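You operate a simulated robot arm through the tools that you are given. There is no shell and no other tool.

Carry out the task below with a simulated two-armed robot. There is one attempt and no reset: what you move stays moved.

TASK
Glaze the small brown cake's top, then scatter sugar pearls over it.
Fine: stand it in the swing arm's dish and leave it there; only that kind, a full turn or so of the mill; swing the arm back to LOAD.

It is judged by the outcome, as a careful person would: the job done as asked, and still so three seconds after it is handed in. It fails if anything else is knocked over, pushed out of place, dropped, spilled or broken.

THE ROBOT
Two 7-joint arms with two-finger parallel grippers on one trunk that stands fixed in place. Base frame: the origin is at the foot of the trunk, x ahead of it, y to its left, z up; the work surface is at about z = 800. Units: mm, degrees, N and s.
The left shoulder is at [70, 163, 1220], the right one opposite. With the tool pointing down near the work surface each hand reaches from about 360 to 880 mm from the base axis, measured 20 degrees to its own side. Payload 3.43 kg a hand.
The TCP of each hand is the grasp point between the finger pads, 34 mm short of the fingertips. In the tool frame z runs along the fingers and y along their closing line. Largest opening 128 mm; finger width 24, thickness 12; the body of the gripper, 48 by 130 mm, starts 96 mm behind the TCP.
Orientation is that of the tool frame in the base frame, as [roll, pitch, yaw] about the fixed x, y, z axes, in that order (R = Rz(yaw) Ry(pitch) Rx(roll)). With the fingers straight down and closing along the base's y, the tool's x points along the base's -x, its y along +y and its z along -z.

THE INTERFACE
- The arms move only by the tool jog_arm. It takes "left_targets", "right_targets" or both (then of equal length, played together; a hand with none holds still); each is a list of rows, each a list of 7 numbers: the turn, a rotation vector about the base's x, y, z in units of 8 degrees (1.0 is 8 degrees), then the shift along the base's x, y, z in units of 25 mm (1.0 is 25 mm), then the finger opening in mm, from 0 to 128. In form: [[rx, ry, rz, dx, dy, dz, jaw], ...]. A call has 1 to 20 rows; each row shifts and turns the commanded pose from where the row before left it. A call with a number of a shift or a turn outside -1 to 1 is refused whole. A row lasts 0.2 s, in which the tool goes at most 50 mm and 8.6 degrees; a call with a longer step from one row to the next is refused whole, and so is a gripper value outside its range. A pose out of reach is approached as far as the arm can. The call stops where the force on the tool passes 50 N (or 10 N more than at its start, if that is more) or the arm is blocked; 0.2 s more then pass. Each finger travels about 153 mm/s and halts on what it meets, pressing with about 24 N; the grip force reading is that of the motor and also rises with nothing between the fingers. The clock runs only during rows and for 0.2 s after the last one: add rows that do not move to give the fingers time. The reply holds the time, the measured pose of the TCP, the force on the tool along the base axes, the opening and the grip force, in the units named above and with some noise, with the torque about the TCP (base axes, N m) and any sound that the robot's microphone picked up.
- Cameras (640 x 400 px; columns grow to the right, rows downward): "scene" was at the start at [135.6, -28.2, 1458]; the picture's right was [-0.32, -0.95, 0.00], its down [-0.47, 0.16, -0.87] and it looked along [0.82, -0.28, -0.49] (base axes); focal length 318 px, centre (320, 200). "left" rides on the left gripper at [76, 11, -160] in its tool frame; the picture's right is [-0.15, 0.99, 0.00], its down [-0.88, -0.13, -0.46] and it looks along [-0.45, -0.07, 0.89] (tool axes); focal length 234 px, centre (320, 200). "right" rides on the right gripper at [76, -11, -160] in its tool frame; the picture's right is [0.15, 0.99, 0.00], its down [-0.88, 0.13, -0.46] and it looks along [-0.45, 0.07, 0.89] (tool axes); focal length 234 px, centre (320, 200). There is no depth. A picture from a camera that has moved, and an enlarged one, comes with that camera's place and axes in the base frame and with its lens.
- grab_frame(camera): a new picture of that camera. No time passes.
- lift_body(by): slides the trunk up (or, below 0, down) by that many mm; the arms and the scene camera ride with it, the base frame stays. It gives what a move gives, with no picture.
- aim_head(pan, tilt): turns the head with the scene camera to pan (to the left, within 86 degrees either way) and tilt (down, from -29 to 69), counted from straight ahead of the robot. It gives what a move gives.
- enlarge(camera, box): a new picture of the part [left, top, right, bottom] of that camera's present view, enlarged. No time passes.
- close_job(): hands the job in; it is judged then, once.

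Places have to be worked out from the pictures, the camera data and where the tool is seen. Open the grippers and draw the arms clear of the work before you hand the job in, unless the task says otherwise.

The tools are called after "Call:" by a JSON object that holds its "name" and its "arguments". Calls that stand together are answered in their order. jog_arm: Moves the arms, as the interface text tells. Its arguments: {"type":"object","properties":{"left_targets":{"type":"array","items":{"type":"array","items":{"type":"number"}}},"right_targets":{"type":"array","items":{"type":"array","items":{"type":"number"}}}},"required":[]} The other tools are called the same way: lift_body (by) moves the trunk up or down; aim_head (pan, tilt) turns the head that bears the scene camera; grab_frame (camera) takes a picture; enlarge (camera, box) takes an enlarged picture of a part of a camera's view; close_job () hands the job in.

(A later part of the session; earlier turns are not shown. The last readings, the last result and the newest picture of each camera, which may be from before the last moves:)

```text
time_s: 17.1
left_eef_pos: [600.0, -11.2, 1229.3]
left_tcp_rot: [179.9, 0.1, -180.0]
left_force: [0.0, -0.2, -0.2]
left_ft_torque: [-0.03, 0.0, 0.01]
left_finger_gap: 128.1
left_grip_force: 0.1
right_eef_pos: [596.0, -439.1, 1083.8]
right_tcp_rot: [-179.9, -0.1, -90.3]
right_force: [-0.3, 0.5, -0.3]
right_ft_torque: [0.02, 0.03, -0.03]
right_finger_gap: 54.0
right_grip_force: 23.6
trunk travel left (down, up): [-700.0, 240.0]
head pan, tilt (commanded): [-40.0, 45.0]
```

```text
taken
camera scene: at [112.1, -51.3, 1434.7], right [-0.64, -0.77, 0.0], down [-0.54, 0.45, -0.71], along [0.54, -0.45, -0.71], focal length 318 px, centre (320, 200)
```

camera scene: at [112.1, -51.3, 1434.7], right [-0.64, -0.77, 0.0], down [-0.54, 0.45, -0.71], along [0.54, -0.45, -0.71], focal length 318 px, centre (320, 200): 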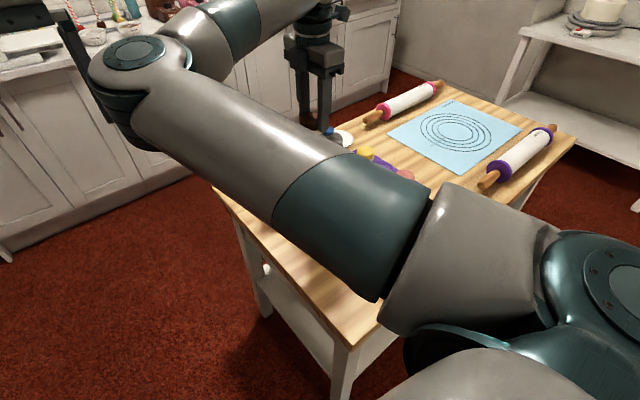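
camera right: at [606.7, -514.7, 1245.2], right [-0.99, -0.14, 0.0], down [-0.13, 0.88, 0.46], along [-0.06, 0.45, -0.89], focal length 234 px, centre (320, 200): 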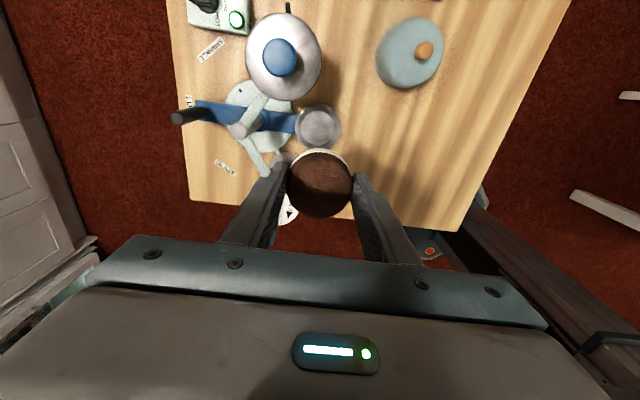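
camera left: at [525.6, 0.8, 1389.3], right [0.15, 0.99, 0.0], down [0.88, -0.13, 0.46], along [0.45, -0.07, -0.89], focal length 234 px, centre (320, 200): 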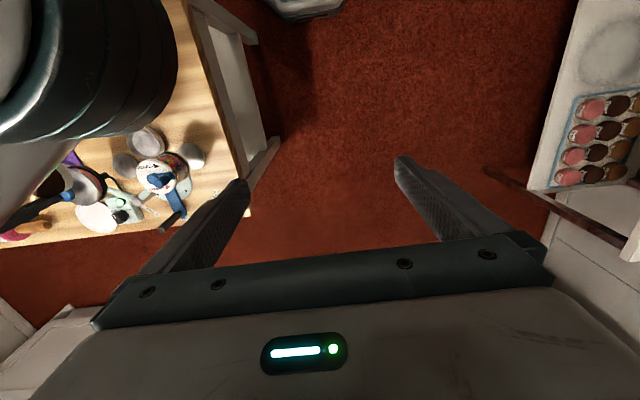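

The hand is over the dish at yaw -90. The right elbow is getting near the left hand, so I'll move the left hand away to its own side, and zoom in on the dish beneath.

Call:
{"name": "jog_arm", "arguments": {"left_targets": [[0, 0, 0, 0, 1, 0, 128], [0, 0, 0, 0, 1, 0, 128], [0, 0, 0, 0, 1, 0, 128], [0, 0, 0, 0, 1, 0, 128], [0, 0, 0, 0, 1, 0, 128], [0, 0, 0, 0, 1, 0, 128], [0, 0, 0, 0, 0, 0, 128]]}}

Call:
{"name": "enlarge", "arguments": {"camera": "right", "box": [160, 60, 380, 220]}}

Call:
{"name": "enlarge", "arguments": {"camera": "right", "box": [265, 85, 375, 225]}}

Call:
{"name": "grab_frame", "arguments": {"camera": "left"}}

```text
time_s: 18.6
left_eef_pos: [601.2, 138.6, 1227.2]
left_tcp_rot: [-180.0, 0.0, -180.0]
left_force: [0.7, -0.9, -0.9]
left_ft_torque: [0.04, -0.02, -0.01]
left_finger_gap: 127.8
left_grip_force: 0.0
right_eef_pos: [594.6, -440.5, 1084.5]
right_tcp_rot: [-179.9, 0.1, -90.4]
right_force: [-0.1, 0.6, -0.1]
right_ft_torque: [-0.01, -0.01, 0.0]
right_finger_gap: 54.3
right_grip_force: 23.7
trunk travel left (down, up): [-700.0, 240.0]
head pan, tilt (commanded): [-40.0, 45.0]
```

```text
2.50 times, centred on (270, 140) of right
camera zoom: at [606.9, -515.6, 1244.7], right [-0.99, -0.14, 0.0], down [-0.13, 0.88, 0.46], along [-0.06, 0.45, -0.89], focal length 585 px, centre (445, 350)
```

zoom: 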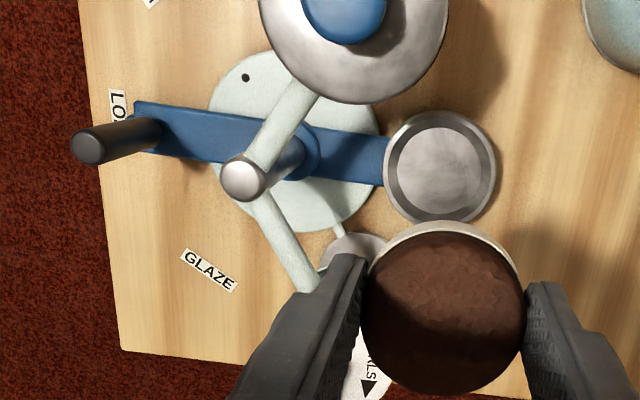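

```text
2.86 times, centred on (320, 155) of right
camera zoom: at [606.9, -515.6, 1244.7], right [-0.99, -0.14, 0.0], down [-0.13, 0.88, 0.46], along [-0.06, 0.45, -0.89], focal length 669 px, centre (320, 329)
```

zoom: 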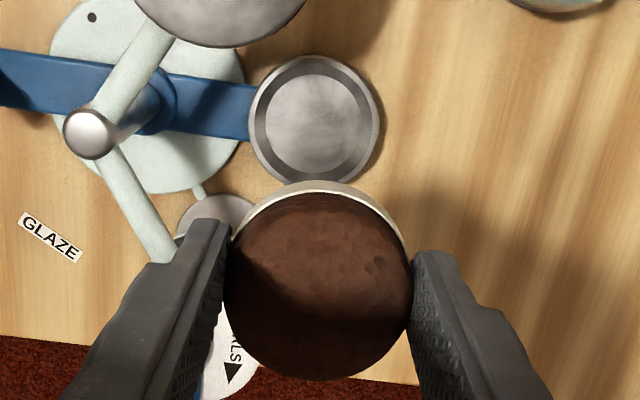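

```text
taken
camera left: at [525.6, 150.5, 1388.3], right [0.15, 0.99, 0.0], down [0.88, -0.13, 0.46], along [0.45, -0.07, -0.89], focal length 234 px, centre (320, 200)
```

left: 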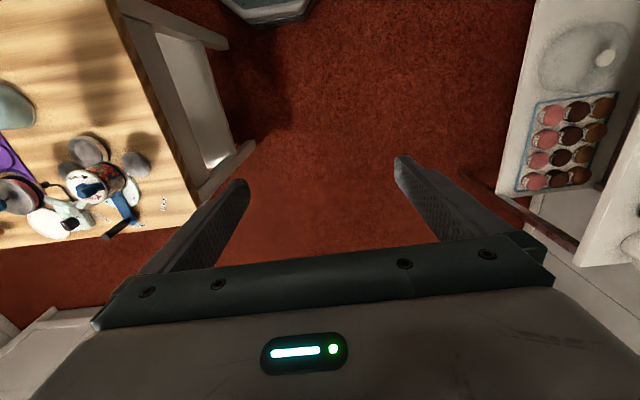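

Dish centre from this view is about (599, -443.5); the cake is centred on the TCP. I'll shift (+2.6, -4) mm and descend to TCP z = 920 to recheck.

Call:
{"name": "jog_arm", "arguments": {"right_targets": [[0, 0, 0, 0.05, -0.08, -0.8, 40], [0, 0, 0, 0.05, -0.08, -0.8, 40], [0, 0, 0, 0, 0, -0.8, 40], [0, 0, 0, 0, 0, -0.8, 40], [0, 0, 0, 0, 0, -0.8, 40], [0, 0, 0, 0, 0, -0.8, 40], [0, 0, 0, 0, 0, -0.8, 40], [0, 0, 0, 0, 0, -0.8, 40], [0, 0, 0, 0, 0, 0, 40]]}}

Call:
{"name": "enlarge", "arguments": {"camera": "right", "box": [230, 100, 410, 240]}}

Call:
{"name": "enlarge", "arguments": {"camera": "left", "box": [0, 90, 180, 260]}}

Call:
{"name": "grab_frame", "arguments": {"camera": "scene"}}

```text
time_s: 20.6
left_eef_pos: [601.8, 138.6, 1228.4]
left_tcp_rot: [180.0, 0.0, -179.9]
left_force: [1.4, -0.2, 0.1]
left_ft_torque: [0.01, 0.02, 0.02]
left_finger_gap: 128.2
left_grip_force: 0.0
right_eef_pos: [596.9, -443.2, 924.1]
right_tcp_rot: [-179.9, 0.0, -90.3]
right_force: [0.5, 0.4, -1.3]
right_ft_torque: [-0.04, 0.0, -0.01]
right_finger_gap: 54.3
right_grip_force: 24.2
trunk travel left (down, up): [-700.0, 240.0]
head pan, tilt (commanded): [-40.0, 45.0]
```

```text
2.86 times, centred on (320, 170) of right
camera zoom: at [608.1, -518.2, 1084.9], right [-0.99, -0.14, 0.0], down [-0.13, 0.88, 0.46], along [-0.06, 0.45, -0.89], focal length 669 px, centre (320, 286)
```

zoom: 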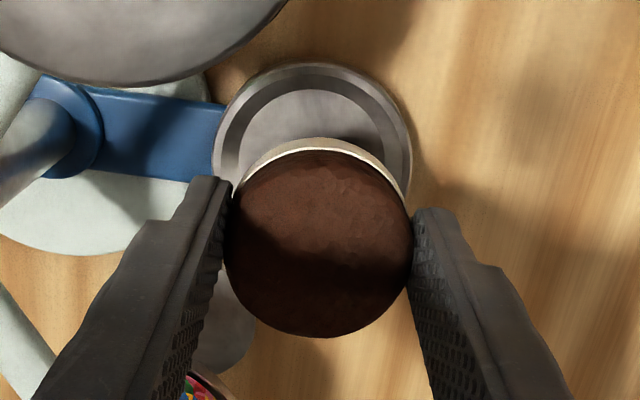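

```text
2.35 times, centred on (90, 175) of left
camera zoom: at [525.3, 151.2, 1388.4], right [0.15, 0.99, 0.0], down [0.88, -0.13, 0.46], along [0.45, -0.07, -0.89], focal length 551 px, centre (861, 259)
```

zoom: 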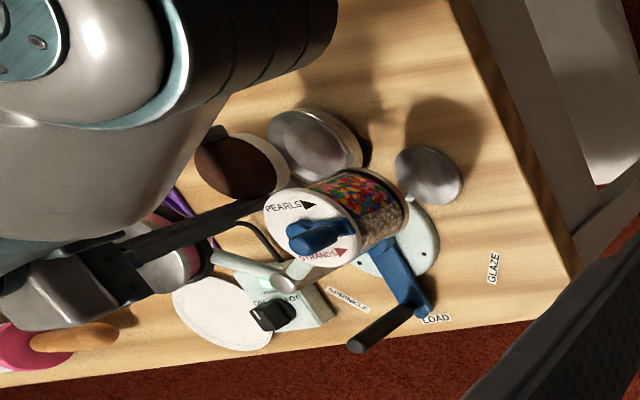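

```text
taken
camera scene: at [111.8, -51.2, 1434.7], right [-0.64, -0.77, 0.0], down [-0.54, 0.45, -0.71], along [0.54, -0.45, -0.71], focal length 318 px, centre (320, 200)
```

scene: 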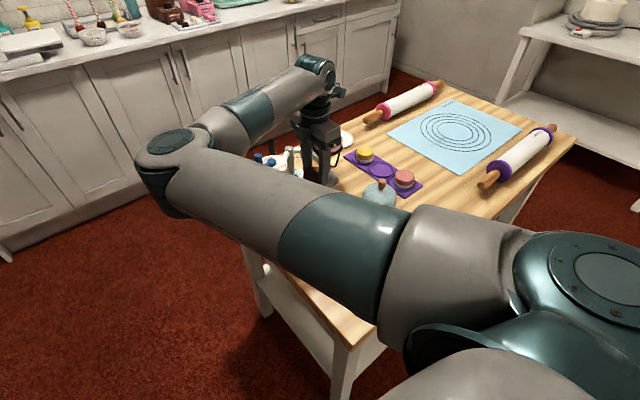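

The dish centre is (+2.8, -0.9) mm from the cake centre. I'll correct and descend until the cake base is about 10 mm above the floor of the dish.

Call:
{"name": "jog_arm", "arguments": {"right_targets": [[0, 0, 0, 0.112, -0.036, 0, 40], [0, 0, 0, 0, 0, -0.6, 40], [0, 0, 0, 0, 0, -0.6, 40], [0, 0, 0, 0, 0, -0.6, 40], [0, 0, 0, 0, 0, 0, 40]]}}

Call:
{"name": "enlarge", "arguments": {"camera": "right", "box": [230, 100, 410, 240]}}

Call:
{"name": "enlarge", "arguments": {"camera": "left", "box": [50, 120, 130, 190]}}

Call:
{"name": "enlarge", "arguments": {"camera": "scene", "box": [240, 120, 380, 220]}}

```text
time_s: 21.9
left_eef_pos: [600.6, 138.8, 1228.2]
left_tcp_rot: [180.0, 0.0, -179.9]
left_force: [-0.3, 0.2, 0.0]
left_ft_torque: [0.02, -0.03, 0.0]
left_finger_gap: 127.9
left_grip_force: 0.0
right_eef_pos: [600.5, -445.1, 880.8]
right_tcp_rot: [-180.0, 0.0, -90.3]
right_force: [1.0, 1.3, 0.3]
right_ft_torque: [-0.03, 0.0, 0.04]
right_finger_gap: 54.1
right_grip_force: 23.7
trunk travel left (down, up): [-700.0, 240.0]
head pan, tilt (commanded): [-40.0, 45.0]
```

```text
2.86 times, centred on (320, 170) of right
camera zoom: at [611.7, -519.6, 1040.6], right [-0.99, -0.14, 0.0], down [-0.13, 0.88, 0.46], along [-0.06, 0.45, -0.89], focal length 669 px, centre (320, 286)
```

zoom: 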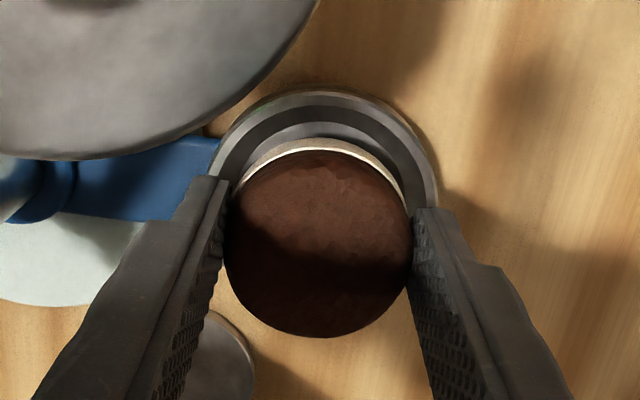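

```text
5.71 times, centred on (90, 155) of left
camera zoom: at [525.4, 151.2, 1388.4], right [0.15, 0.99, 0.0], down [0.88, -0.13, 0.46], along [0.45, -0.07, -0.89], focal length 1338 px, centre (1634, 457)
```

zoom: 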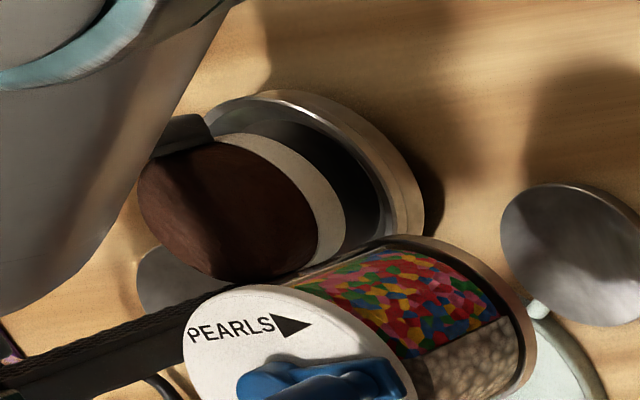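

```text
4.00 times, centred on (310, 170) of scene
camera zoom: at [111.9, -51.3, 1434.7], right [-0.64, -0.77, 0.0], down [-0.54, 0.45, -0.71], along [0.54, -0.45, -0.71], focal length 1270 px, centre (360, 320)
```

zoom: 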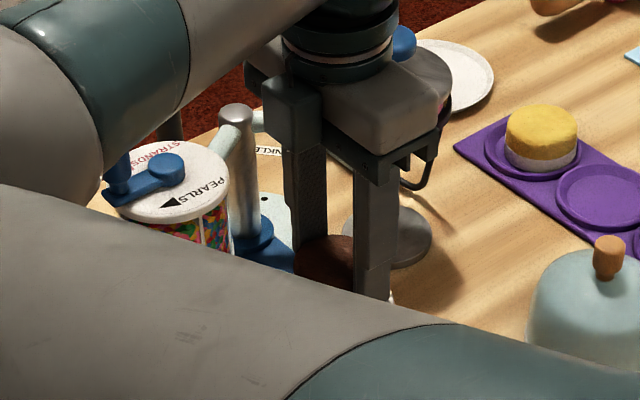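

Aligned within about 1 mm. I'll lower in small steps, watching the force for the cake touching the dish floor.

Call:
{"name": "jog_arm", "arguments": {"right_targets": [[0, 0, 0, -0.03, 0, -0.2, 40], [0, 0, 0, 0, 0, -0.2, 40], [0, 0, 0, 0, 0, 0, 40]]}}

Call:
{"name": "enlarge", "arguments": {"camera": "left", "box": [60, 125, 120, 180]}}

Call:
{"name": "enlarge", "arguments": {"camera": "right", "box": [230, 100, 410, 240]}}

```text
time_s: 22.6
left_eef_pos: [601.1, 139.4, 1228.6]
left_tcp_rot: [180.0, 0.0, -180.0]
left_force: [-1.4, 0.0, -0.4]
left_ft_torque: [0.03, 0.03, 0.01]
left_finger_gap: 128.2
left_grip_force: 0.1
right_eef_pos: [599.3, -443.7, 869.9]
right_tcp_rot: [-179.9, 0.0, -90.4]
right_force: [0.8, 1.3, -0.8]
right_ft_torque: [0.0, 0.0, 0.02]
right_finger_gap: 54.0
right_grip_force: 23.9
trunk travel left (down, up): [-700.0, 240.0]
head pan, tilt (commanded): [-40.0, 45.0]
```

```text
7.27 times, centred on (90, 152) of left
camera zoom: at [525.4, 151.1, 1388.3], right [0.15, 0.99, 0.0], down [0.88, -0.13, 0.46], along [0.45, -0.07, -0.89], focal length 1703 px, centre (1993, 546)
```

zoom: 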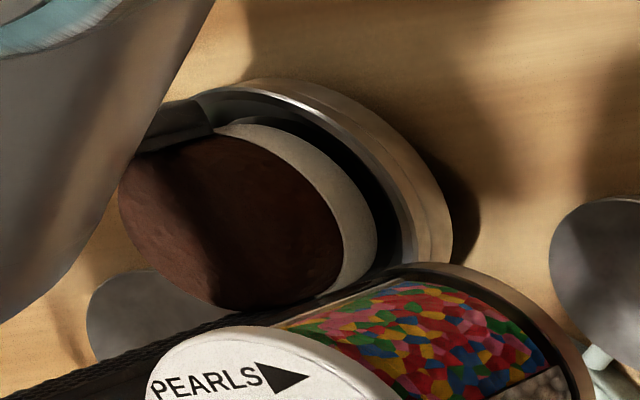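

```text
2.86 times, centred on (320, 170) of right
camera zoom: at [611.0, -519.7, 1030.3], right [-0.99, -0.14, 0.0], down [-0.13, 0.88, 0.46], along [-0.06, 0.45, -0.89], focal length 669 px, centre (320, 286)
```

zoom: 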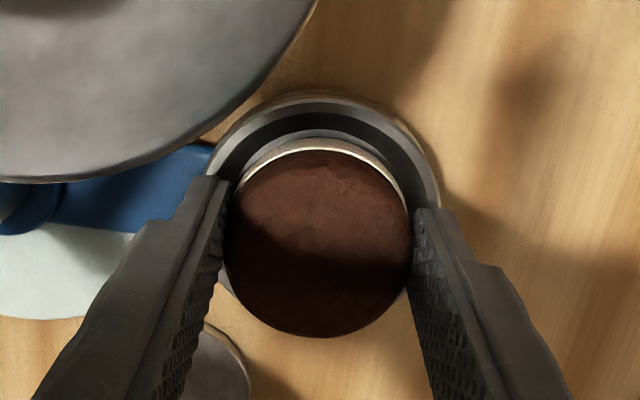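

No contact yet. I'll go down a few millimetres more.

Call:
{"name": "jog_arm", "arguments": {"right_targets": [[0, 0, 0, 0, 0, -0.08, 40], [0, 0, 0, 0, 0, 0, 40]]}}

Call:
{"name": "jog_arm", "arguments": {"right_targets": [[0, 0, 0, 0, 0, -0.08, 40], [0, 0, 0, 0, 0, 0, 40]]}}

Call:
{"name": "enlarge", "arguments": {"camera": "left", "box": [60, 125, 120, 180]}}

Call:
{"name": "enlarge", "arguments": {"camera": "right", "box": [260, 120, 380, 220]}}

```text
time_s: 23.2
left_eef_pos: [600.4, 139.5, 1229.2]
left_tcp_rot: [-180.0, -0.1, -179.9]
left_force: [0.7, -0.8, -0.3]
left_ft_torque: [0.01, -0.02, -0.02]
left_finger_gap: 128.1
left_grip_force: 0.1
right_eef_pos: [599.3, -445.2, 868.1]
right_tcp_rot: [-179.9, 0.0, -90.3]
right_force: [-1.0, 0.0, -0.8]
right_ft_torque: [-0.01, -0.01, -0.01]
right_finger_gap: 54.0
right_grip_force: 24.3
trunk travel left (down, up): [-700.0, 240.0]
head pan, tilt (commanded): [-40.0, 45.0]
```

```text
time_s: 23.9
left_eef_pos: [601.5, 139.5, 1228.6]
left_tcp_rot: [-179.9, 0.0, -179.9]
left_force: [-0.3, 0.1, -0.7]
left_ft_torque: [0.03, 0.0, -0.03]
left_finger_gap: 128.0
left_grip_force: 0.0
right_eef_pos: [599.5, -445.3, 866.8]
right_tcp_rot: [179.9, 0.0, -90.3]
right_force: [0.1, -0.7, -0.5]
right_ft_torque: [0.03, -0.03, -0.05]
right_finger_gap: 54.3
right_grip_force: 23.7
trunk travel left (down, up): [-700.0, 240.0]
head pan, tilt (commanded): [-40.0, 45.0]
```

```text
7.27 times, centred on (90, 152) of left
camera zoom: at [525.4, 151.1, 1388.3], right [0.15, 0.99, 0.0], down [0.88, -0.13, 0.46], along [0.45, -0.07, -0.89], focal length 1703 px, centre (1993, 546)
```

zoom: 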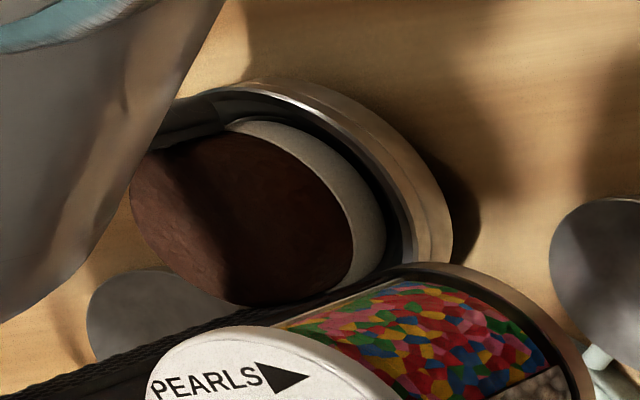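

```text
4.00 times, centred on (320, 170) of right
camera zoom: at [610.9, -519.9, 1026.2], right [-0.99, -0.14, 0.0], down [-0.13, 0.88, 0.46], along [-0.06, 0.45, -0.89], focal length 937 px, centre (320, 320)
```

zoom: 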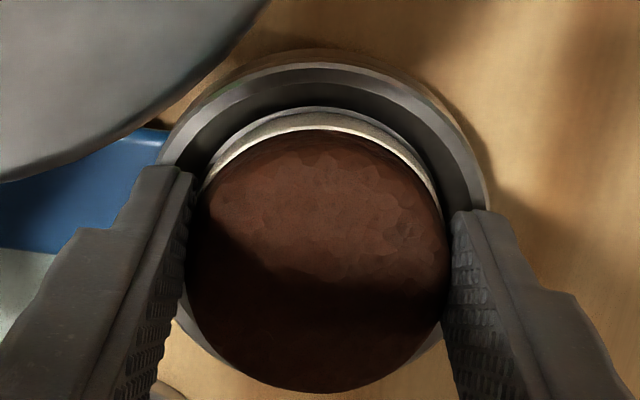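

Call:
{"name": "jog_arm", "arguments": {"right_targets": [[0, 0, 0, 0, 0, -0.08, 40], [0, 0, 0, 0, 0, 0, 40]]}}

Call:
{"name": "jog_arm", "arguments": {"right_targets": [[0, 0, 0, 0, 0, -0.06, 40], [0, 0, 0, 0, 0, 0, 40]]}}

Call:
{"name": "enlarge", "arguments": {"camera": "left", "box": [60, 125, 120, 180]}}

Call:
{"name": "enlarge", "arguments": {"camera": "right", "box": [260, 120, 380, 220]}}

```text
time_s: 24.4
left_eef_pos: [600.9, 138.6, 1228.7]
left_tcp_rot: [-180.0, 0.0, 179.9]
left_force: [-0.2, -0.3, 0.0]
left_ft_torque: [0.0, 0.0, -0.01]
left_finger_gap: 128.1
left_grip_force: 0.1
right_eef_pos: [600.2, -443.2, 864.3]
right_tcp_rot: [-179.8, 0.0, -90.4]
right_force: [-0.3, 0.4, 3.2]
right_ft_torque: [-0.06, 0.02, 0.03]
right_finger_gap: 54.3
right_grip_force: 23.9
trunk travel left (down, up): [-700.0, 240.0]
head pan, tilt (commanded): [-40.0, 45.0]
```

```text
time_s: 25.1
left_eef_pos: [598.3, 140.2, 1228.9]
left_tcp_rot: [-179.9, 0.1, -179.9]
left_force: [0.6, -0.4, 0.2]
left_ft_torque: [0.0, 0.0, -0.02]
left_finger_gap: 127.9
left_grip_force: 0.0
right_eef_pos: [600.1, -444.6, 864.7]
right_tcp_rot: [-179.8, 0.0, -90.3]
right_force: [1.5, -0.3, 12.1]
right_ft_torque: [-0.2, 0.04, 0.04]
right_finger_gap: 54.2
right_grip_force: 23.8
trunk travel left (down, up): [-700.0, 240.0]
head pan, tilt (commanded): [-40.0, 45.0]
```

```text
7.27 times, centred on (90, 152) of left
camera zoom: at [524.4, 152.1, 1388.8], right [0.15, 0.99, 0.0], down [0.88, -0.13, 0.46], along [0.45, -0.07, -0.89], focal length 1703 px, centre (1993, 546)
```

zoom: 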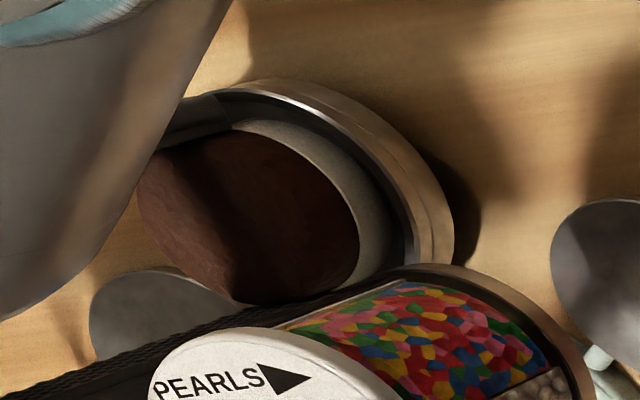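

```text
4.00 times, centred on (320, 170) of right
camera zoom: at [610.2, -519.2, 1024.6], right [-0.99, -0.14, 0.0], down [-0.13, 0.88, 0.45], along [-0.06, 0.45, -0.89], focal length 937 px, centre (320, 320)
```

zoom: 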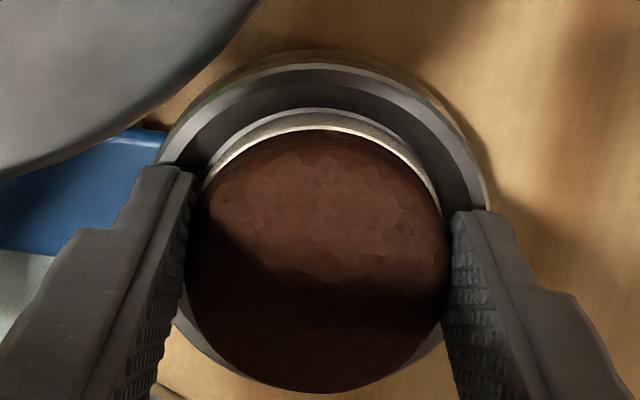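

The cake is resting on the dish floor (12 N at TCP 865). I'll ease off by 1.5 mm, open the fingers a little, and rise straight up.

Call:
{"name": "jog_arm", "arguments": {"right_targets": [[0, 0, 0, 0, 0, 0.06, 40], [0, 0, 0, 0, 0, 0, 62], [0, 0, 0, 0, 0, 0, 68], [0, 0, 0, 0, 0, 0, 68]]}}

Call:
{"name": "enlarge", "arguments": {"camera": "right", "box": [260, 120, 380, 220]}}

```text
time_s: 26.1
left_eef_pos: [601.3, 139.3, 1226.9]
left_tcp_rot: [179.9, 0.1, 180.0]
left_force: [-0.5, 0.4, -0.3]
left_ft_torque: [-0.02, 0.0, 0.0]
left_finger_gap: 128.0
left_grip_force: 0.1
right_eef_pos: [599.9, -444.3, 863.3]
right_tcp_rot: [180.0, 0.1, -90.3]
right_force: [-0.4, 0.8, 0.4]
right_ft_torque: [-0.02, 0.02, -0.02]
right_finger_gap: 67.9
right_grip_force: 0.0
trunk travel left (down, up): [-700.0, 240.0]
head pan, tilt (commanded): [-40.0, 45.0]
```

```text
4.00 times, centred on (320, 170) of right
camera zoom: at [610.5, -519.9, 1024.0], right [-0.99, -0.14, 0.0], down [-0.13, 0.88, 0.46], along [-0.06, 0.45, -0.89], focal length 937 px, centre (320, 320)
```

zoom: 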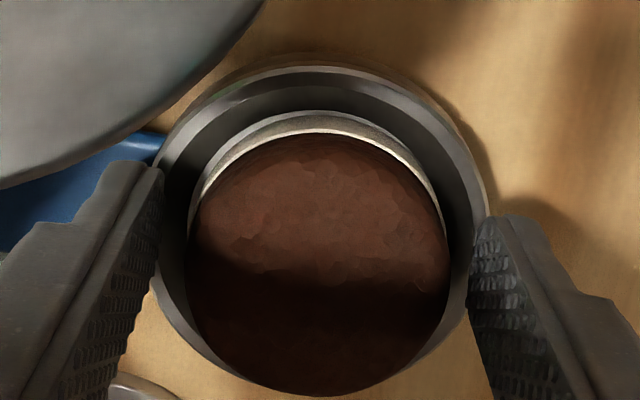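

The cake stands in the dish. I'll rise straight up to z ≈ 1085.

Call:
{"name": "jog_arm", "arguments": {"right_targets": [[0, 0, 0, 0, 0, 0.4, 68], [0, 0, 0, 0, 0, 0.8, 68], [0, 0, 0, 0, 0, 0.95, 68], [0, 0, 0, 0, 0, 0.95, 68], [0, 0, 0, 0, 0, 0.95, 68], [0, 0, 0, 0, 0, 0.95, 68], [0, 0, 0, 0, 0, 0.95, 68], [0, 0, 0, 0, 0, 0.95, 68], [0, 0, 0, 0, 0, 0.95, 68], [0, 0, 0, 0, 0, 0.95, 68], [0, 0, 0, 0, 0, 0, 68]]}}

Call:
{"name": "grab_frame", "arguments": {"camera": "right"}}

Call:
{"name": "enlarge", "arguments": {"camera": "right", "box": [160, 60, 400, 220]}}

Call:
{"name": "enlarge", "arguments": {"camera": "left", "box": [0, 90, 180, 260]}}

```text
time_s: 28.4
left_eef_pos: [600.4, 138.3, 1227.2]
left_tcp_rot: [179.9, 0.0, -179.9]
left_force: [0.3, -0.4, -0.1]
left_ft_torque: [-0.01, -0.03, -0.01]
left_finger_gap: 128.0
left_grip_force: 0.1
right_eef_pos: [599.3, -442.9, 1083.4]
right_tcp_rot: [180.0, 0.0, -90.3]
right_force: [1.0, -0.3, -0.8]
right_ft_torque: [0.01, 0.0, 0.02]
right_finger_gap: 68.1
right_grip_force: 0.1
trunk travel left (down, up): [-700.0, 240.0]
head pan, tilt (commanded): [-40.0, 45.0]
```

```text
taken
camera right: at [610.3, -519.1, 1244.3], right [-0.99, -0.14, 0.0], down [-0.12, 0.88, 0.46], along [-0.06, 0.45, -0.89], focal length 234 px, centre (320, 200)
```

right: 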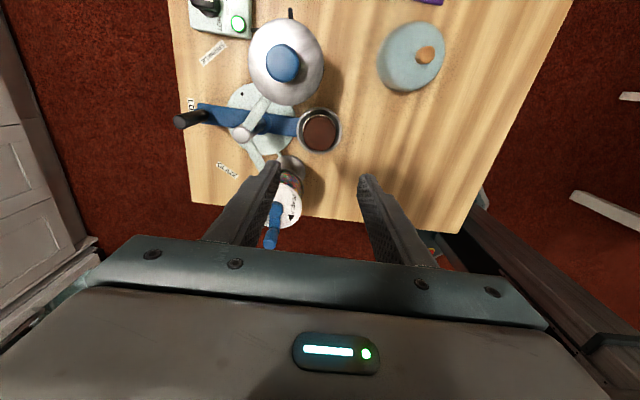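

```text
2.50 times, centred on (280, 140) of right
camera zoom: at [610.3, -519.1, 1244.3], right [-0.99, -0.14, 0.0], down [-0.12, 0.88, 0.46], along [-0.06, 0.45, -0.89], focal length 585 px, centre (420, 350)
```

zoom: 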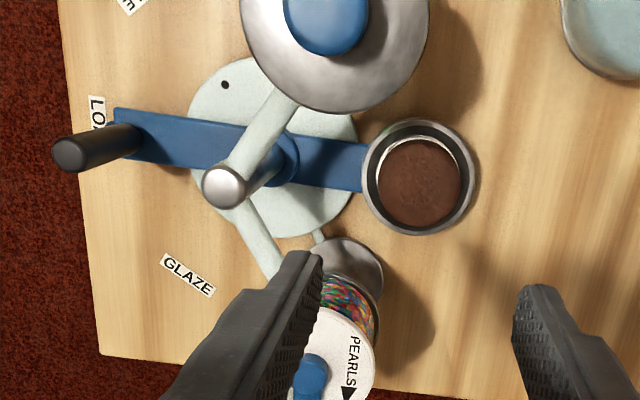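

```text
2.35 times, centred on (90, 175) of left
camera zoom: at [525.7, 151.0, 1388.2], right [0.15, 0.99, 0.0], down [0.88, -0.13, 0.46], along [0.45, -0.07, -0.89], focal length 551 px, centre (861, 259)
```

zoom: 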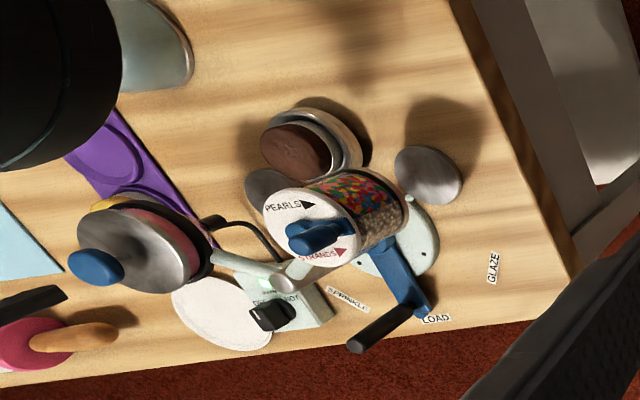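

The cake stands upright in the dish. In hand coordinates the post is about (703, -441) and the handle (795, -441, top 903). I'll turn the hand back to yaw 180 while moving high above the handle.

Call:
{"name": "jog_arm", "arguments": {"right_targets": [[0, 0, -0.8, 0.56, 0, 0, 60], [0, 0, -0.8, 0.56, 0, 0, 60], [0, 0, -0.8, 0.56, 0, 0, 60], [0, 0, -0.8, 0.56, 0, 0, 60], [0, 0, -0.8, 0.56, 0, 0, 60], [0, 0, -0.8, 0.56, 0, 0, 60], [0, 0, -0.8, 0.56, 0, 0, 60], [0, 0, -0.8, 0.56, 0, 0, 60], [0, 0, -0.8, 0.56, 0, 0, 60], [0, 0, -0.8, 0.56, 0, 0, 60], [0, 0, -0.8, 0.56, 0, 0, 60], [0, 0, -0.8, 0.56, 0, 0, 60], [0, 0, -0.8, 0.56, 0, 0, 60], [0, 0, -0.8, 0.56, 0, 0, 60], [0, 0, 0, 0, 0, 0, 60]]}}

Call:
{"name": "grab_frame", "arguments": {"camera": "right"}}

Call:
{"name": "grab_frame", "arguments": {"camera": "scene"}}

```text
time_s: 31.6
left_eef_pos: [600.9, 138.8, 1228.1]
left_tcp_rot: [180.0, 0.0, 180.0]
left_force: [0.0, -0.6, 0.2]
left_ft_torque: [-0.03, 0.0, 0.01]
left_finger_gap: 128.0
left_grip_force: 0.0
right_eef_pos: [794.9, -443.5, 1083.2]
right_tcp_rot: [-179.9, 0.1, -179.9]
right_force: [-0.1, 0.0, -0.2]
right_ft_torque: [-0.05, -0.01, 0.03]
right_finger_gap: 60.1
right_grip_force: 0.0
trunk travel left (down, up): [-700.0, 240.0]
head pan, tilt (commanded): [-40.0, 45.0]
```

```text
taken
camera right: at [720.1, -454.3, 1244.3], right [-0.15, 0.99, 0.0], down [0.88, 0.13, 0.46], along [0.45, 0.07, -0.89], focal length 234 px, centre (320, 200)
```

right: 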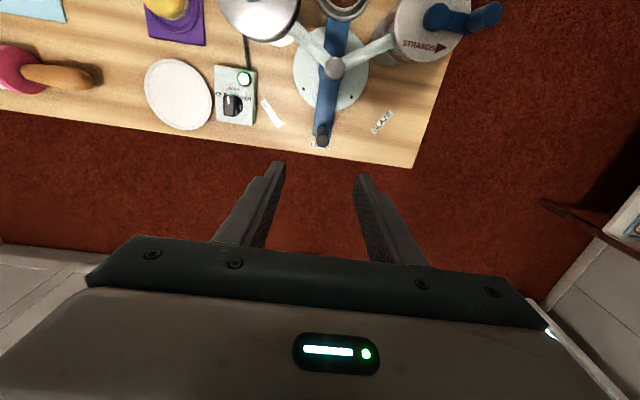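

```text
taken
camera scene: at [112.0, -50.7, 1434.7], right [-0.64, -0.77, 0.0], down [-0.54, 0.45, -0.71], along [0.54, -0.45, -0.71], focal length 318 px, centre (320, 200)
```

scene: 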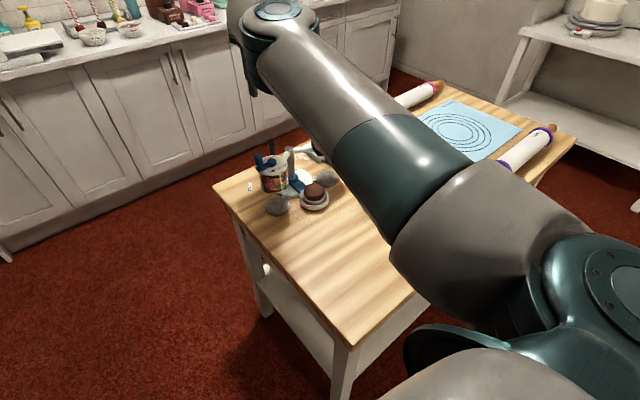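

Reach is fine. From right above, I'll zoom on the handle, base marks and labels.

Call:
{"name": "enlarge", "arguments": {"camera": "right", "box": [220, 0, 440, 160]}}

Call:
{"name": "enlarge", "arguments": {"camera": "scene", "box": [235, 130, 355, 220]}}

```text
2.50 times, centred on (330, 80) of right
camera zoom: at [720.1, -454.3, 1244.3], right [-0.15, 0.99, 0.0], down [0.88, 0.13, 0.46], along [0.45, 0.07, -0.89], focal length 585 px, centre (295, 500)
```

zoom: 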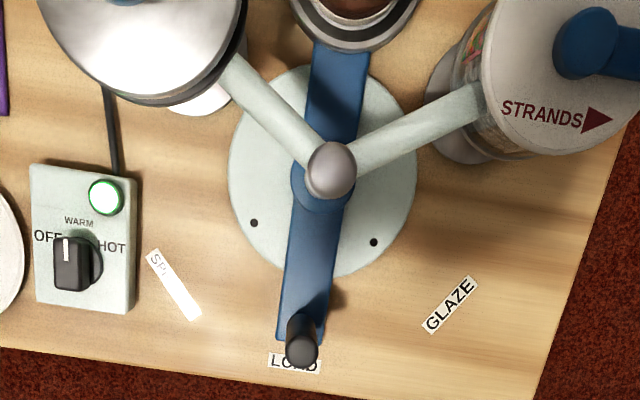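

```text
4.44 times, centred on (295, 175) of scene
camera zoom: at [112.0, -50.7, 1434.7], right [-0.64, -0.77, 0.0], down [-0.54, 0.45, -0.71], along [0.54, -0.45, -0.71], focal length 1411 px, centre (431, 311)
```

zoom: 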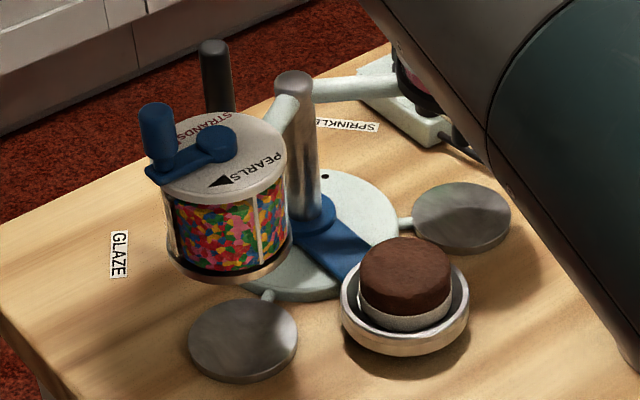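

Handle is 1.8 mm ahead and 4.7 mm left of the TCP, radius about 95 mm from the post at (702.5, -440). I'll correct and descend around the handle with the fingers open 60 mm.

Call:
{"name": "jog_arm", "arguments": {"right_targets": [[0, 0, 0, 0.07, 0.19, -0.8, 60], [0, 0, 0, 0, 0, -0.9, 60], [0, 0, 0, 0, 0, -0.9, 60], [0, 0, 0, 0, 0, -0.9, 60], [0, 0, 0, 0, 0, -0.9, 60], [0, 0, 0, 0, 0, -0.9, 60], [0, 0, 0, 0, 0, 0, 60]]}}

Call:
{"name": "enlarge", "arguments": {"camera": "right", "box": [220, 60, 420, 240]}}

Call:
{"name": "enlarge", "arguments": {"camera": "left", "box": [0, 90, 180, 260]}}

```text
time_s: 33.2
left_eef_pos: [601.1, 138.9, 1226.8]
left_tcp_rot: [-180.0, 0.1, -179.9]
left_force: [0.4, -0.3, -0.4]
left_ft_torque: [-0.03, -0.01, 0.03]
left_finger_gap: 128.2
left_grip_force: 0.0
right_eef_pos: [796.7, -440.2, 951.0]
right_tcp_rot: [-179.9, 0.0, -179.9]
right_force: [-0.2, 0.4, 0.1]
right_ft_torque: [0.0, 0.02, 0.0]
right_finger_gap: 60.2
right_grip_force: 0.0
trunk travel left (down, up): [-700.0, 240.0]
head pan, tilt (commanded): [-40.0, 45.0]
```

```text
2.22 times, centred on (320, 150) of right
camera zoom: at [721.4, -449.9, 1111.6], right [-0.15, 0.99, 0.0], down [0.88, 0.13, 0.46], along [0.45, 0.07, -0.89], focal length 520 px, centre (320, 311)
```

zoom: 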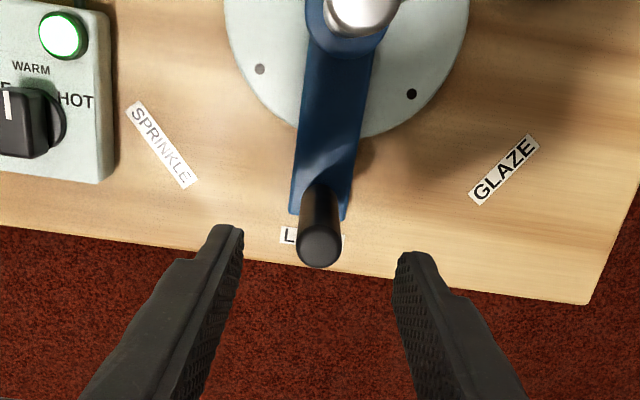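

```text
2.35 times, centred on (90, 175) of left
camera zoom: at [525.2, 151.3, 1388.4], right [0.15, 0.99, 0.0], down [0.88, -0.13, 0.46], along [0.45, -0.07, -0.89], focal length 551 px, centre (861, 259)
```

zoom: 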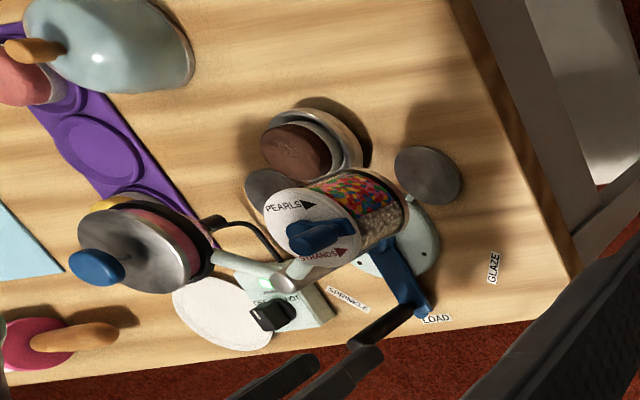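

Handle is centred between the fingers (about 19 mm thick). I'll descend 60 mm and narrow the fingers to a loose cage of 24 mm.

Call:
{"name": "jog_arm", "arguments": {"right_targets": [[0, 0, 0, -0.04, 0, -0.8, 60], [0, 0, 0, 0, 0, -0.8, 60], [0, 0, 0, 0, 0, -0.8, 60], [0, 0, 0, 0, 0, 0, 40], [0, 0, 0, 0, 0, 0, 26], [0, 0, 0, 0, 0, 0, 23], [0, 0, 0, 0, 0, 0, 23]]}}

Call:
{"name": "enlarge", "arguments": {"camera": "right", "box": [220, 60, 420, 240]}}

Call:
{"name": "enlarge", "arguments": {"camera": "left", "box": [0, 90, 180, 260]}}

```text
time_s: 34.9
left_eef_pos: [602.2, 138.7, 1228.1]
left_tcp_rot: [180.0, 0.0, -180.0]
left_force: [-0.1, -0.4, 1.1]
left_ft_torque: [0.02, 0.01, -0.03]
left_finger_gap: 127.9
left_grip_force: 0.0
right_eef_pos: [796.2, -439.0, 892.0]
right_tcp_rot: [-179.9, 0.0, -179.9]
right_force: [0.7, -0.4, 0.2]
right_ft_torque: [0.01, -0.04, 0.02]
right_finger_gap: 22.8
right_grip_force: 0.0
trunk travel left (down, up): [-700.0, 240.0]
head pan, tilt (commanded): [-40.0, 45.0]
```

```text
2.22 times, centred on (320, 150) of right
camera zoom: at [721.3, -449.3, 1051.7], right [-0.15, 0.99, 0.0], down [0.88, 0.13, 0.46], along [0.45, 0.07, -0.89], focal length 520 px, centre (320, 311)
```

zoom: 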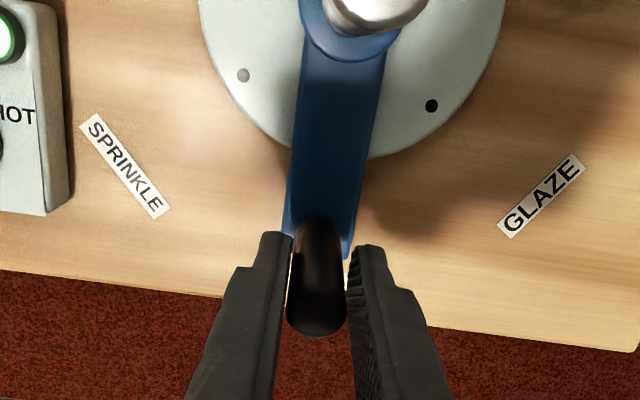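

```text
2.35 times, centred on (90, 175) of left
camera zoom: at [525.4, 151.2, 1388.4], right [0.15, 0.99, 0.0], down [0.88, -0.13, 0.46], along [0.45, -0.07, -0.89], focal length 551 px, centre (861, 259)
```

zoom: 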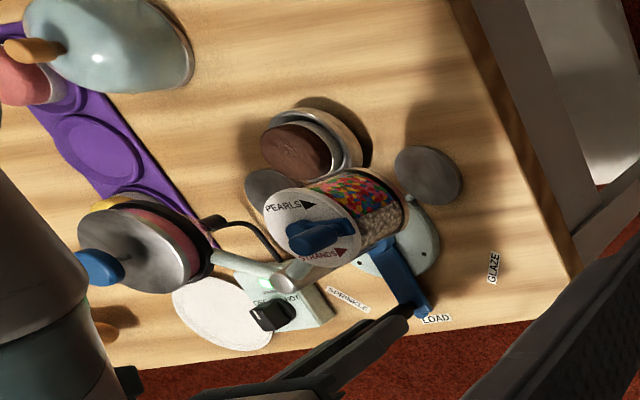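

The handle is caged. I'll swing it toward GLAZE along the arc about the post, turning the hand with it: first 20°.

Call:
{"name": "jog_arm", "arguments": {"right_targets": [[0, 0, 0.5, -0.009, 0.262, 0, 23], [0, 0, 0.5, -0.027, 0.261, 0, 23], [0, 0, 0.5, -0.046, 0.258, 0, 23], [0, 0, 0.5, -0.064, 0.255, 0, 23], [0, 0, 0.5, -0.081, 0.25, 0, 23], [0, 0, 0, 0, 0, 0, 23]]}}

Call:
{"name": "enlarge", "arguments": {"camera": "right", "box": [200, 0, 440, 240]}}

Call:
{"name": "enlarge", "arguments": {"camera": "left", "box": [0, 90, 180, 260]}}

```text
time_s: 36.2
left_eef_pos: [600.9, 138.6, 1229.3]
left_tcp_rot: [179.9, 0.0, -180.0]
left_force: [-0.4, 0.3, -0.2]
left_ft_torque: [-0.03, -0.02, 0.03]
left_finger_gap: 128.0
left_grip_force: 0.0
right_eef_pos: [790.7, -407.9, 891.7]
right_tcp_rot: [-180.0, 0.0, -159.9]
right_force: [0.1, 0.0, -0.1]
right_ft_torque: [0.01, 0.02, -0.03]
right_finger_gap: 22.8
right_grip_force: 0.0
trunk travel left (down, up): [-700.0, 240.0]
head pan, tilt (commanded): [-40.0, 45.0]
```

```text
1.67 times, centred on (320, 120) of right
camera zoom: at [723.7, -442.8, 1052.0], right [-0.48, 0.88, 0.0], down [0.78, 0.43, 0.46], along [0.4, 0.22, -0.89], focal length 390 px, centre (320, 333)
```

zoom: 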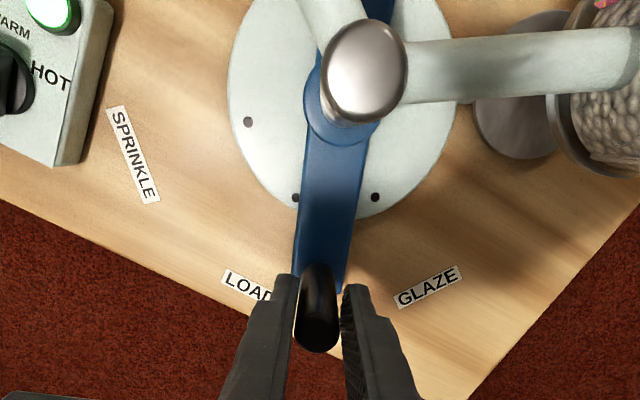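

```text
2.35 times, centred on (90, 175) of left
camera zoom: at [525.4, 150.9, 1388.4], right [0.15, 0.99, 0.0], down [0.88, -0.13, 0.46], along [0.45, -0.07, -0.89], focal length 551 px, centre (861, 259)
```

zoom: 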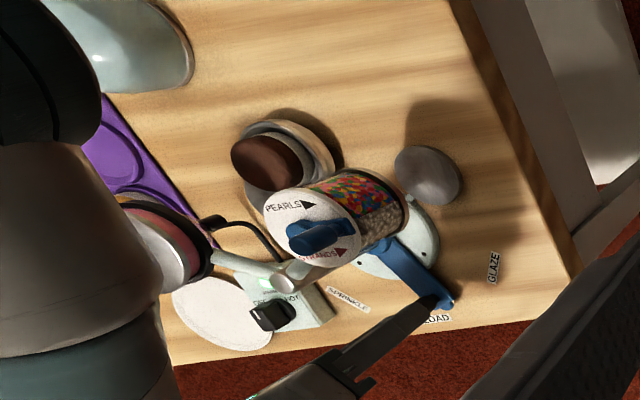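

The swing works smoothly, with no noticeable force. I'll continue to about 52° and check alignment of dish and pot.

Call:
{"name": "jog_arm", "arguments": {"right_targets": [[0, 0, 0.5, -0.098, 0.243, 0, 23], [0, 0, 0.5, -0.115, 0.236, 0, 23], [0, 0, 0.5, -0.131, 0.227, 0, 23], [0, 0, 0.5, -0.147, 0.218, 0, 23], [0, 0, 0.5, -0.162, 0.207, 0, 23], [0, 0, 0.5, -0.176, 0.195, 0, 23], [0, 0, 0.5, -0.189, 0.182, 0, 23], [0, 0, 0.5, -0.201, 0.168, 0, 23], [0, 0, 0, 0, 0, 0, 23]]}}

Call:
{"name": "enlarge", "arguments": {"camera": "right", "box": [200, 0, 440, 240]}}

Call:
{"name": "enlarge", "arguments": {"camera": "scene", "box": [235, 110, 385, 230]}}

Call:
{"name": "enlarge", "arguments": {"camera": "left", "box": [0, 90, 180, 260]}}

```text
time_s: 38.2
left_eef_pos: [600.8, 139.7, 1228.0]
left_tcp_rot: [180.0, 0.0, -179.9]
left_force: [-0.2, 0.8, 0.1]
left_ft_torque: [0.0, -0.01, -0.03]
left_finger_gap: 128.1
left_grip_force: 0.0
right_eef_pos: [760.5, -366.3, 891.4]
right_tcp_rot: [-180.0, 0.0, -127.9]
right_force: [-0.3, 0.7, 0.0]
right_ft_torque: [0.03, -0.02, 0.01]
right_finger_gap: 23.2
right_grip_force: 0.2
trunk travel left (down, up): [-700.0, 240.0]
head pan, tilt (commanded): [-40.0, 45.0]
```

```text
1.67 times, centred on (320, 120) of right
camera zoom: at [723.1, -431.4, 1052.0], right [-0.87, 0.49, 0.0], down [0.44, 0.78, 0.46], along [0.22, 0.4, -0.89], focal length 390 px, centre (320, 333)
```

zoom: 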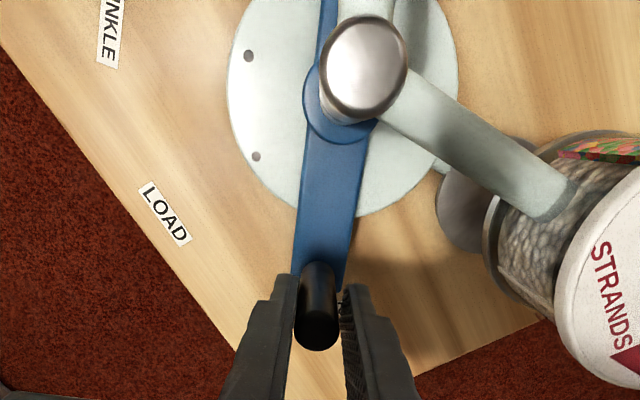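

```text
3.33 times, centred on (310, 170) of scene
camera zoom: at [112.1, -51.6, 1434.6], right [-0.64, -0.77, 0.0], down [-0.54, 0.45, -0.71], along [0.54, -0.45, -0.71], focal length 1058 px, centre (353, 300)
```

zoom: 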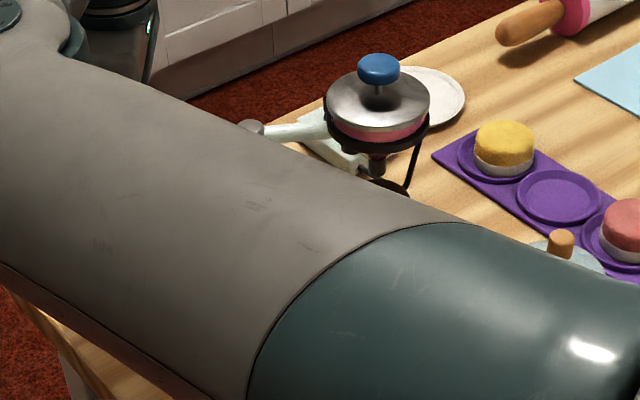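

```text
2.35 times, centred on (90, 175) of left
camera zoom: at [525.6, 150.9, 1388.3], right [0.15, 0.99, 0.0], down [0.88, -0.13, 0.46], along [0.45, -0.07, -0.89], focal length 551 px, centre (861, 259)
```

zoom: 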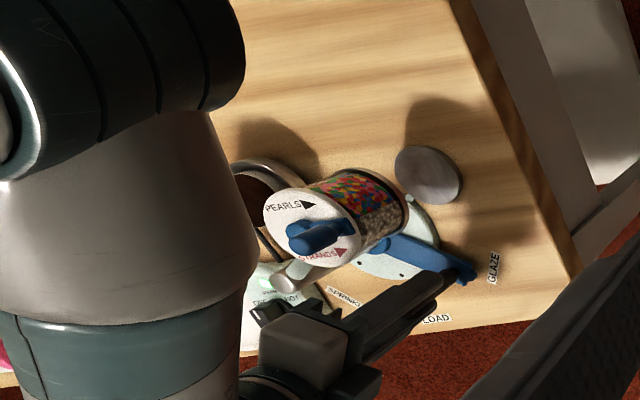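

Call:
{"name": "enlarge", "arguments": {"camera": "scene", "box": [320, 130, 370, 170]}}

Call:
{"name": "enlarge", "arguments": {"camera": "right", "box": [260, 0, 400, 110]}}

```text
10.00 times, centred on (345, 150) of scene
camera zoom: at [112.1, -51.6, 1434.6], right [-0.64, -0.77, 0.0], down [-0.54, 0.45, -0.71], along [0.54, -0.45, -0.71], focal length 3175 px, centre (70, 700)
```

zoom: 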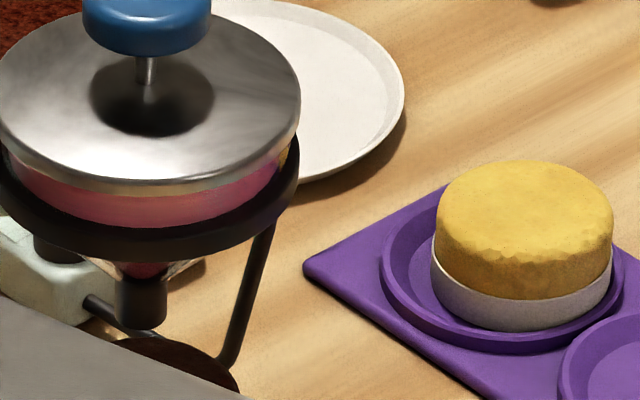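

```text
3.64 times, centred on (330, 55) of right
camera zoom: at [723.1, -431.4, 1052.0], right [-0.87, 0.49, 0.0], down [0.44, 0.78, 0.46], along [0.22, 0.4, -0.89], focal length 852 px, centre (284, 727)
```

zoom: 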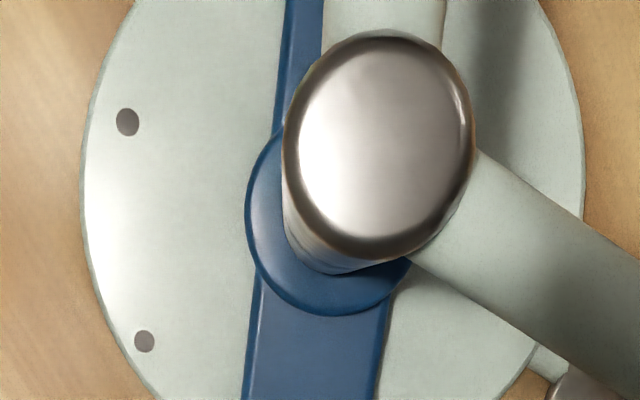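

The cake is nearly beneath the nozzle: I judge about 1.5–3° short. I'll advance 3° in two slow rows, watching for a stop or a click.

Call:
{"name": "jog_arm", "arguments": {"right_targets": [[0, 0, 0.19, -0.079, 0.06, 0, 23], [0, 0, 0.19, -0.081, 0.058, 0, 23], [0, 0, 0, 0, 0, 0, 23]]}}

Call:
{"name": "enlarge", "arguments": {"camera": "scene", "box": [320, 130, 370, 170]}}

Call:
{"name": "enlarge", "arguments": {"camera": "right", "box": [200, 0, 440, 240]}}

```text
time_s: 39.0
left_eef_pos: [600.0, 138.8, 1228.0]
left_tcp_rot: [179.9, 0.0, -179.9]
left_force: [-0.2, 0.1, 0.1]
left_ft_torque: [0.0, -0.02, -0.02]
left_finger_gap: 128.2
left_grip_force: 0.0
right_eef_pos: [757.1, -361.2, 892.6]
right_tcp_rot: [179.9, 0.0, -124.9]
right_force: [0.4, 0.5, -0.5]
right_ft_torque: [-0.03, 0.0, 0.01]
right_finger_gap: 23.0
right_grip_force: 0.1
trunk travel left (down, up): [-700.0, 240.0]
head pan, tilt (commanded): [-40.0, 45.0]
```

```text
10.00 times, centred on (345, 150) of scene
camera zoom: at [112.1, -51.4, 1434.7], right [-0.64, -0.77, 0.0], down [-0.54, 0.45, -0.71], along [0.54, -0.45, -0.71], focal length 3175 px, centre (70, 700)
```

zoom: 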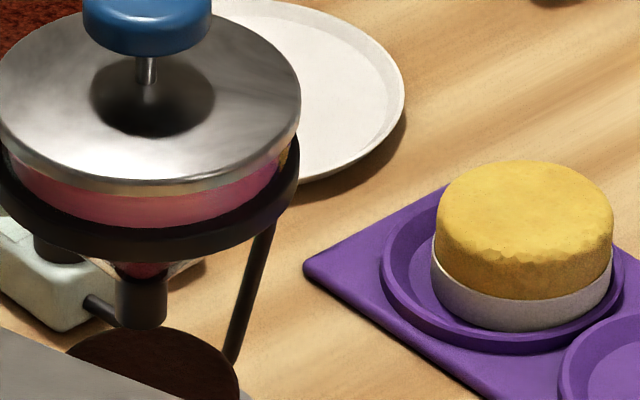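

```text
1.67 times, centred on (320, 120) of right
camera zoom: at [722.9, -429.7, 1052.0], right [-0.9, 0.45, 0.0], down [0.4, 0.8, 0.46], along [0.2, 0.41, -0.89], focal length 390 px, centre (320, 333)
```

zoom: 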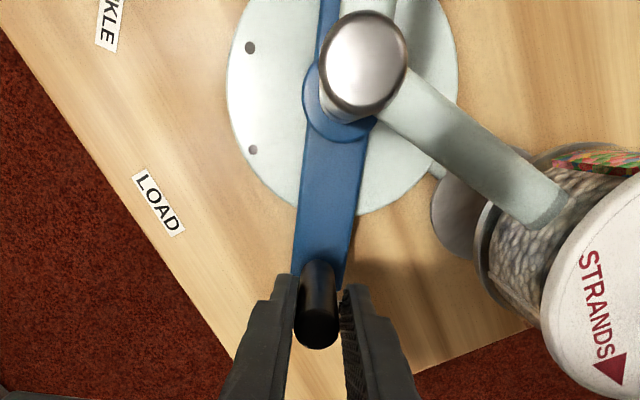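

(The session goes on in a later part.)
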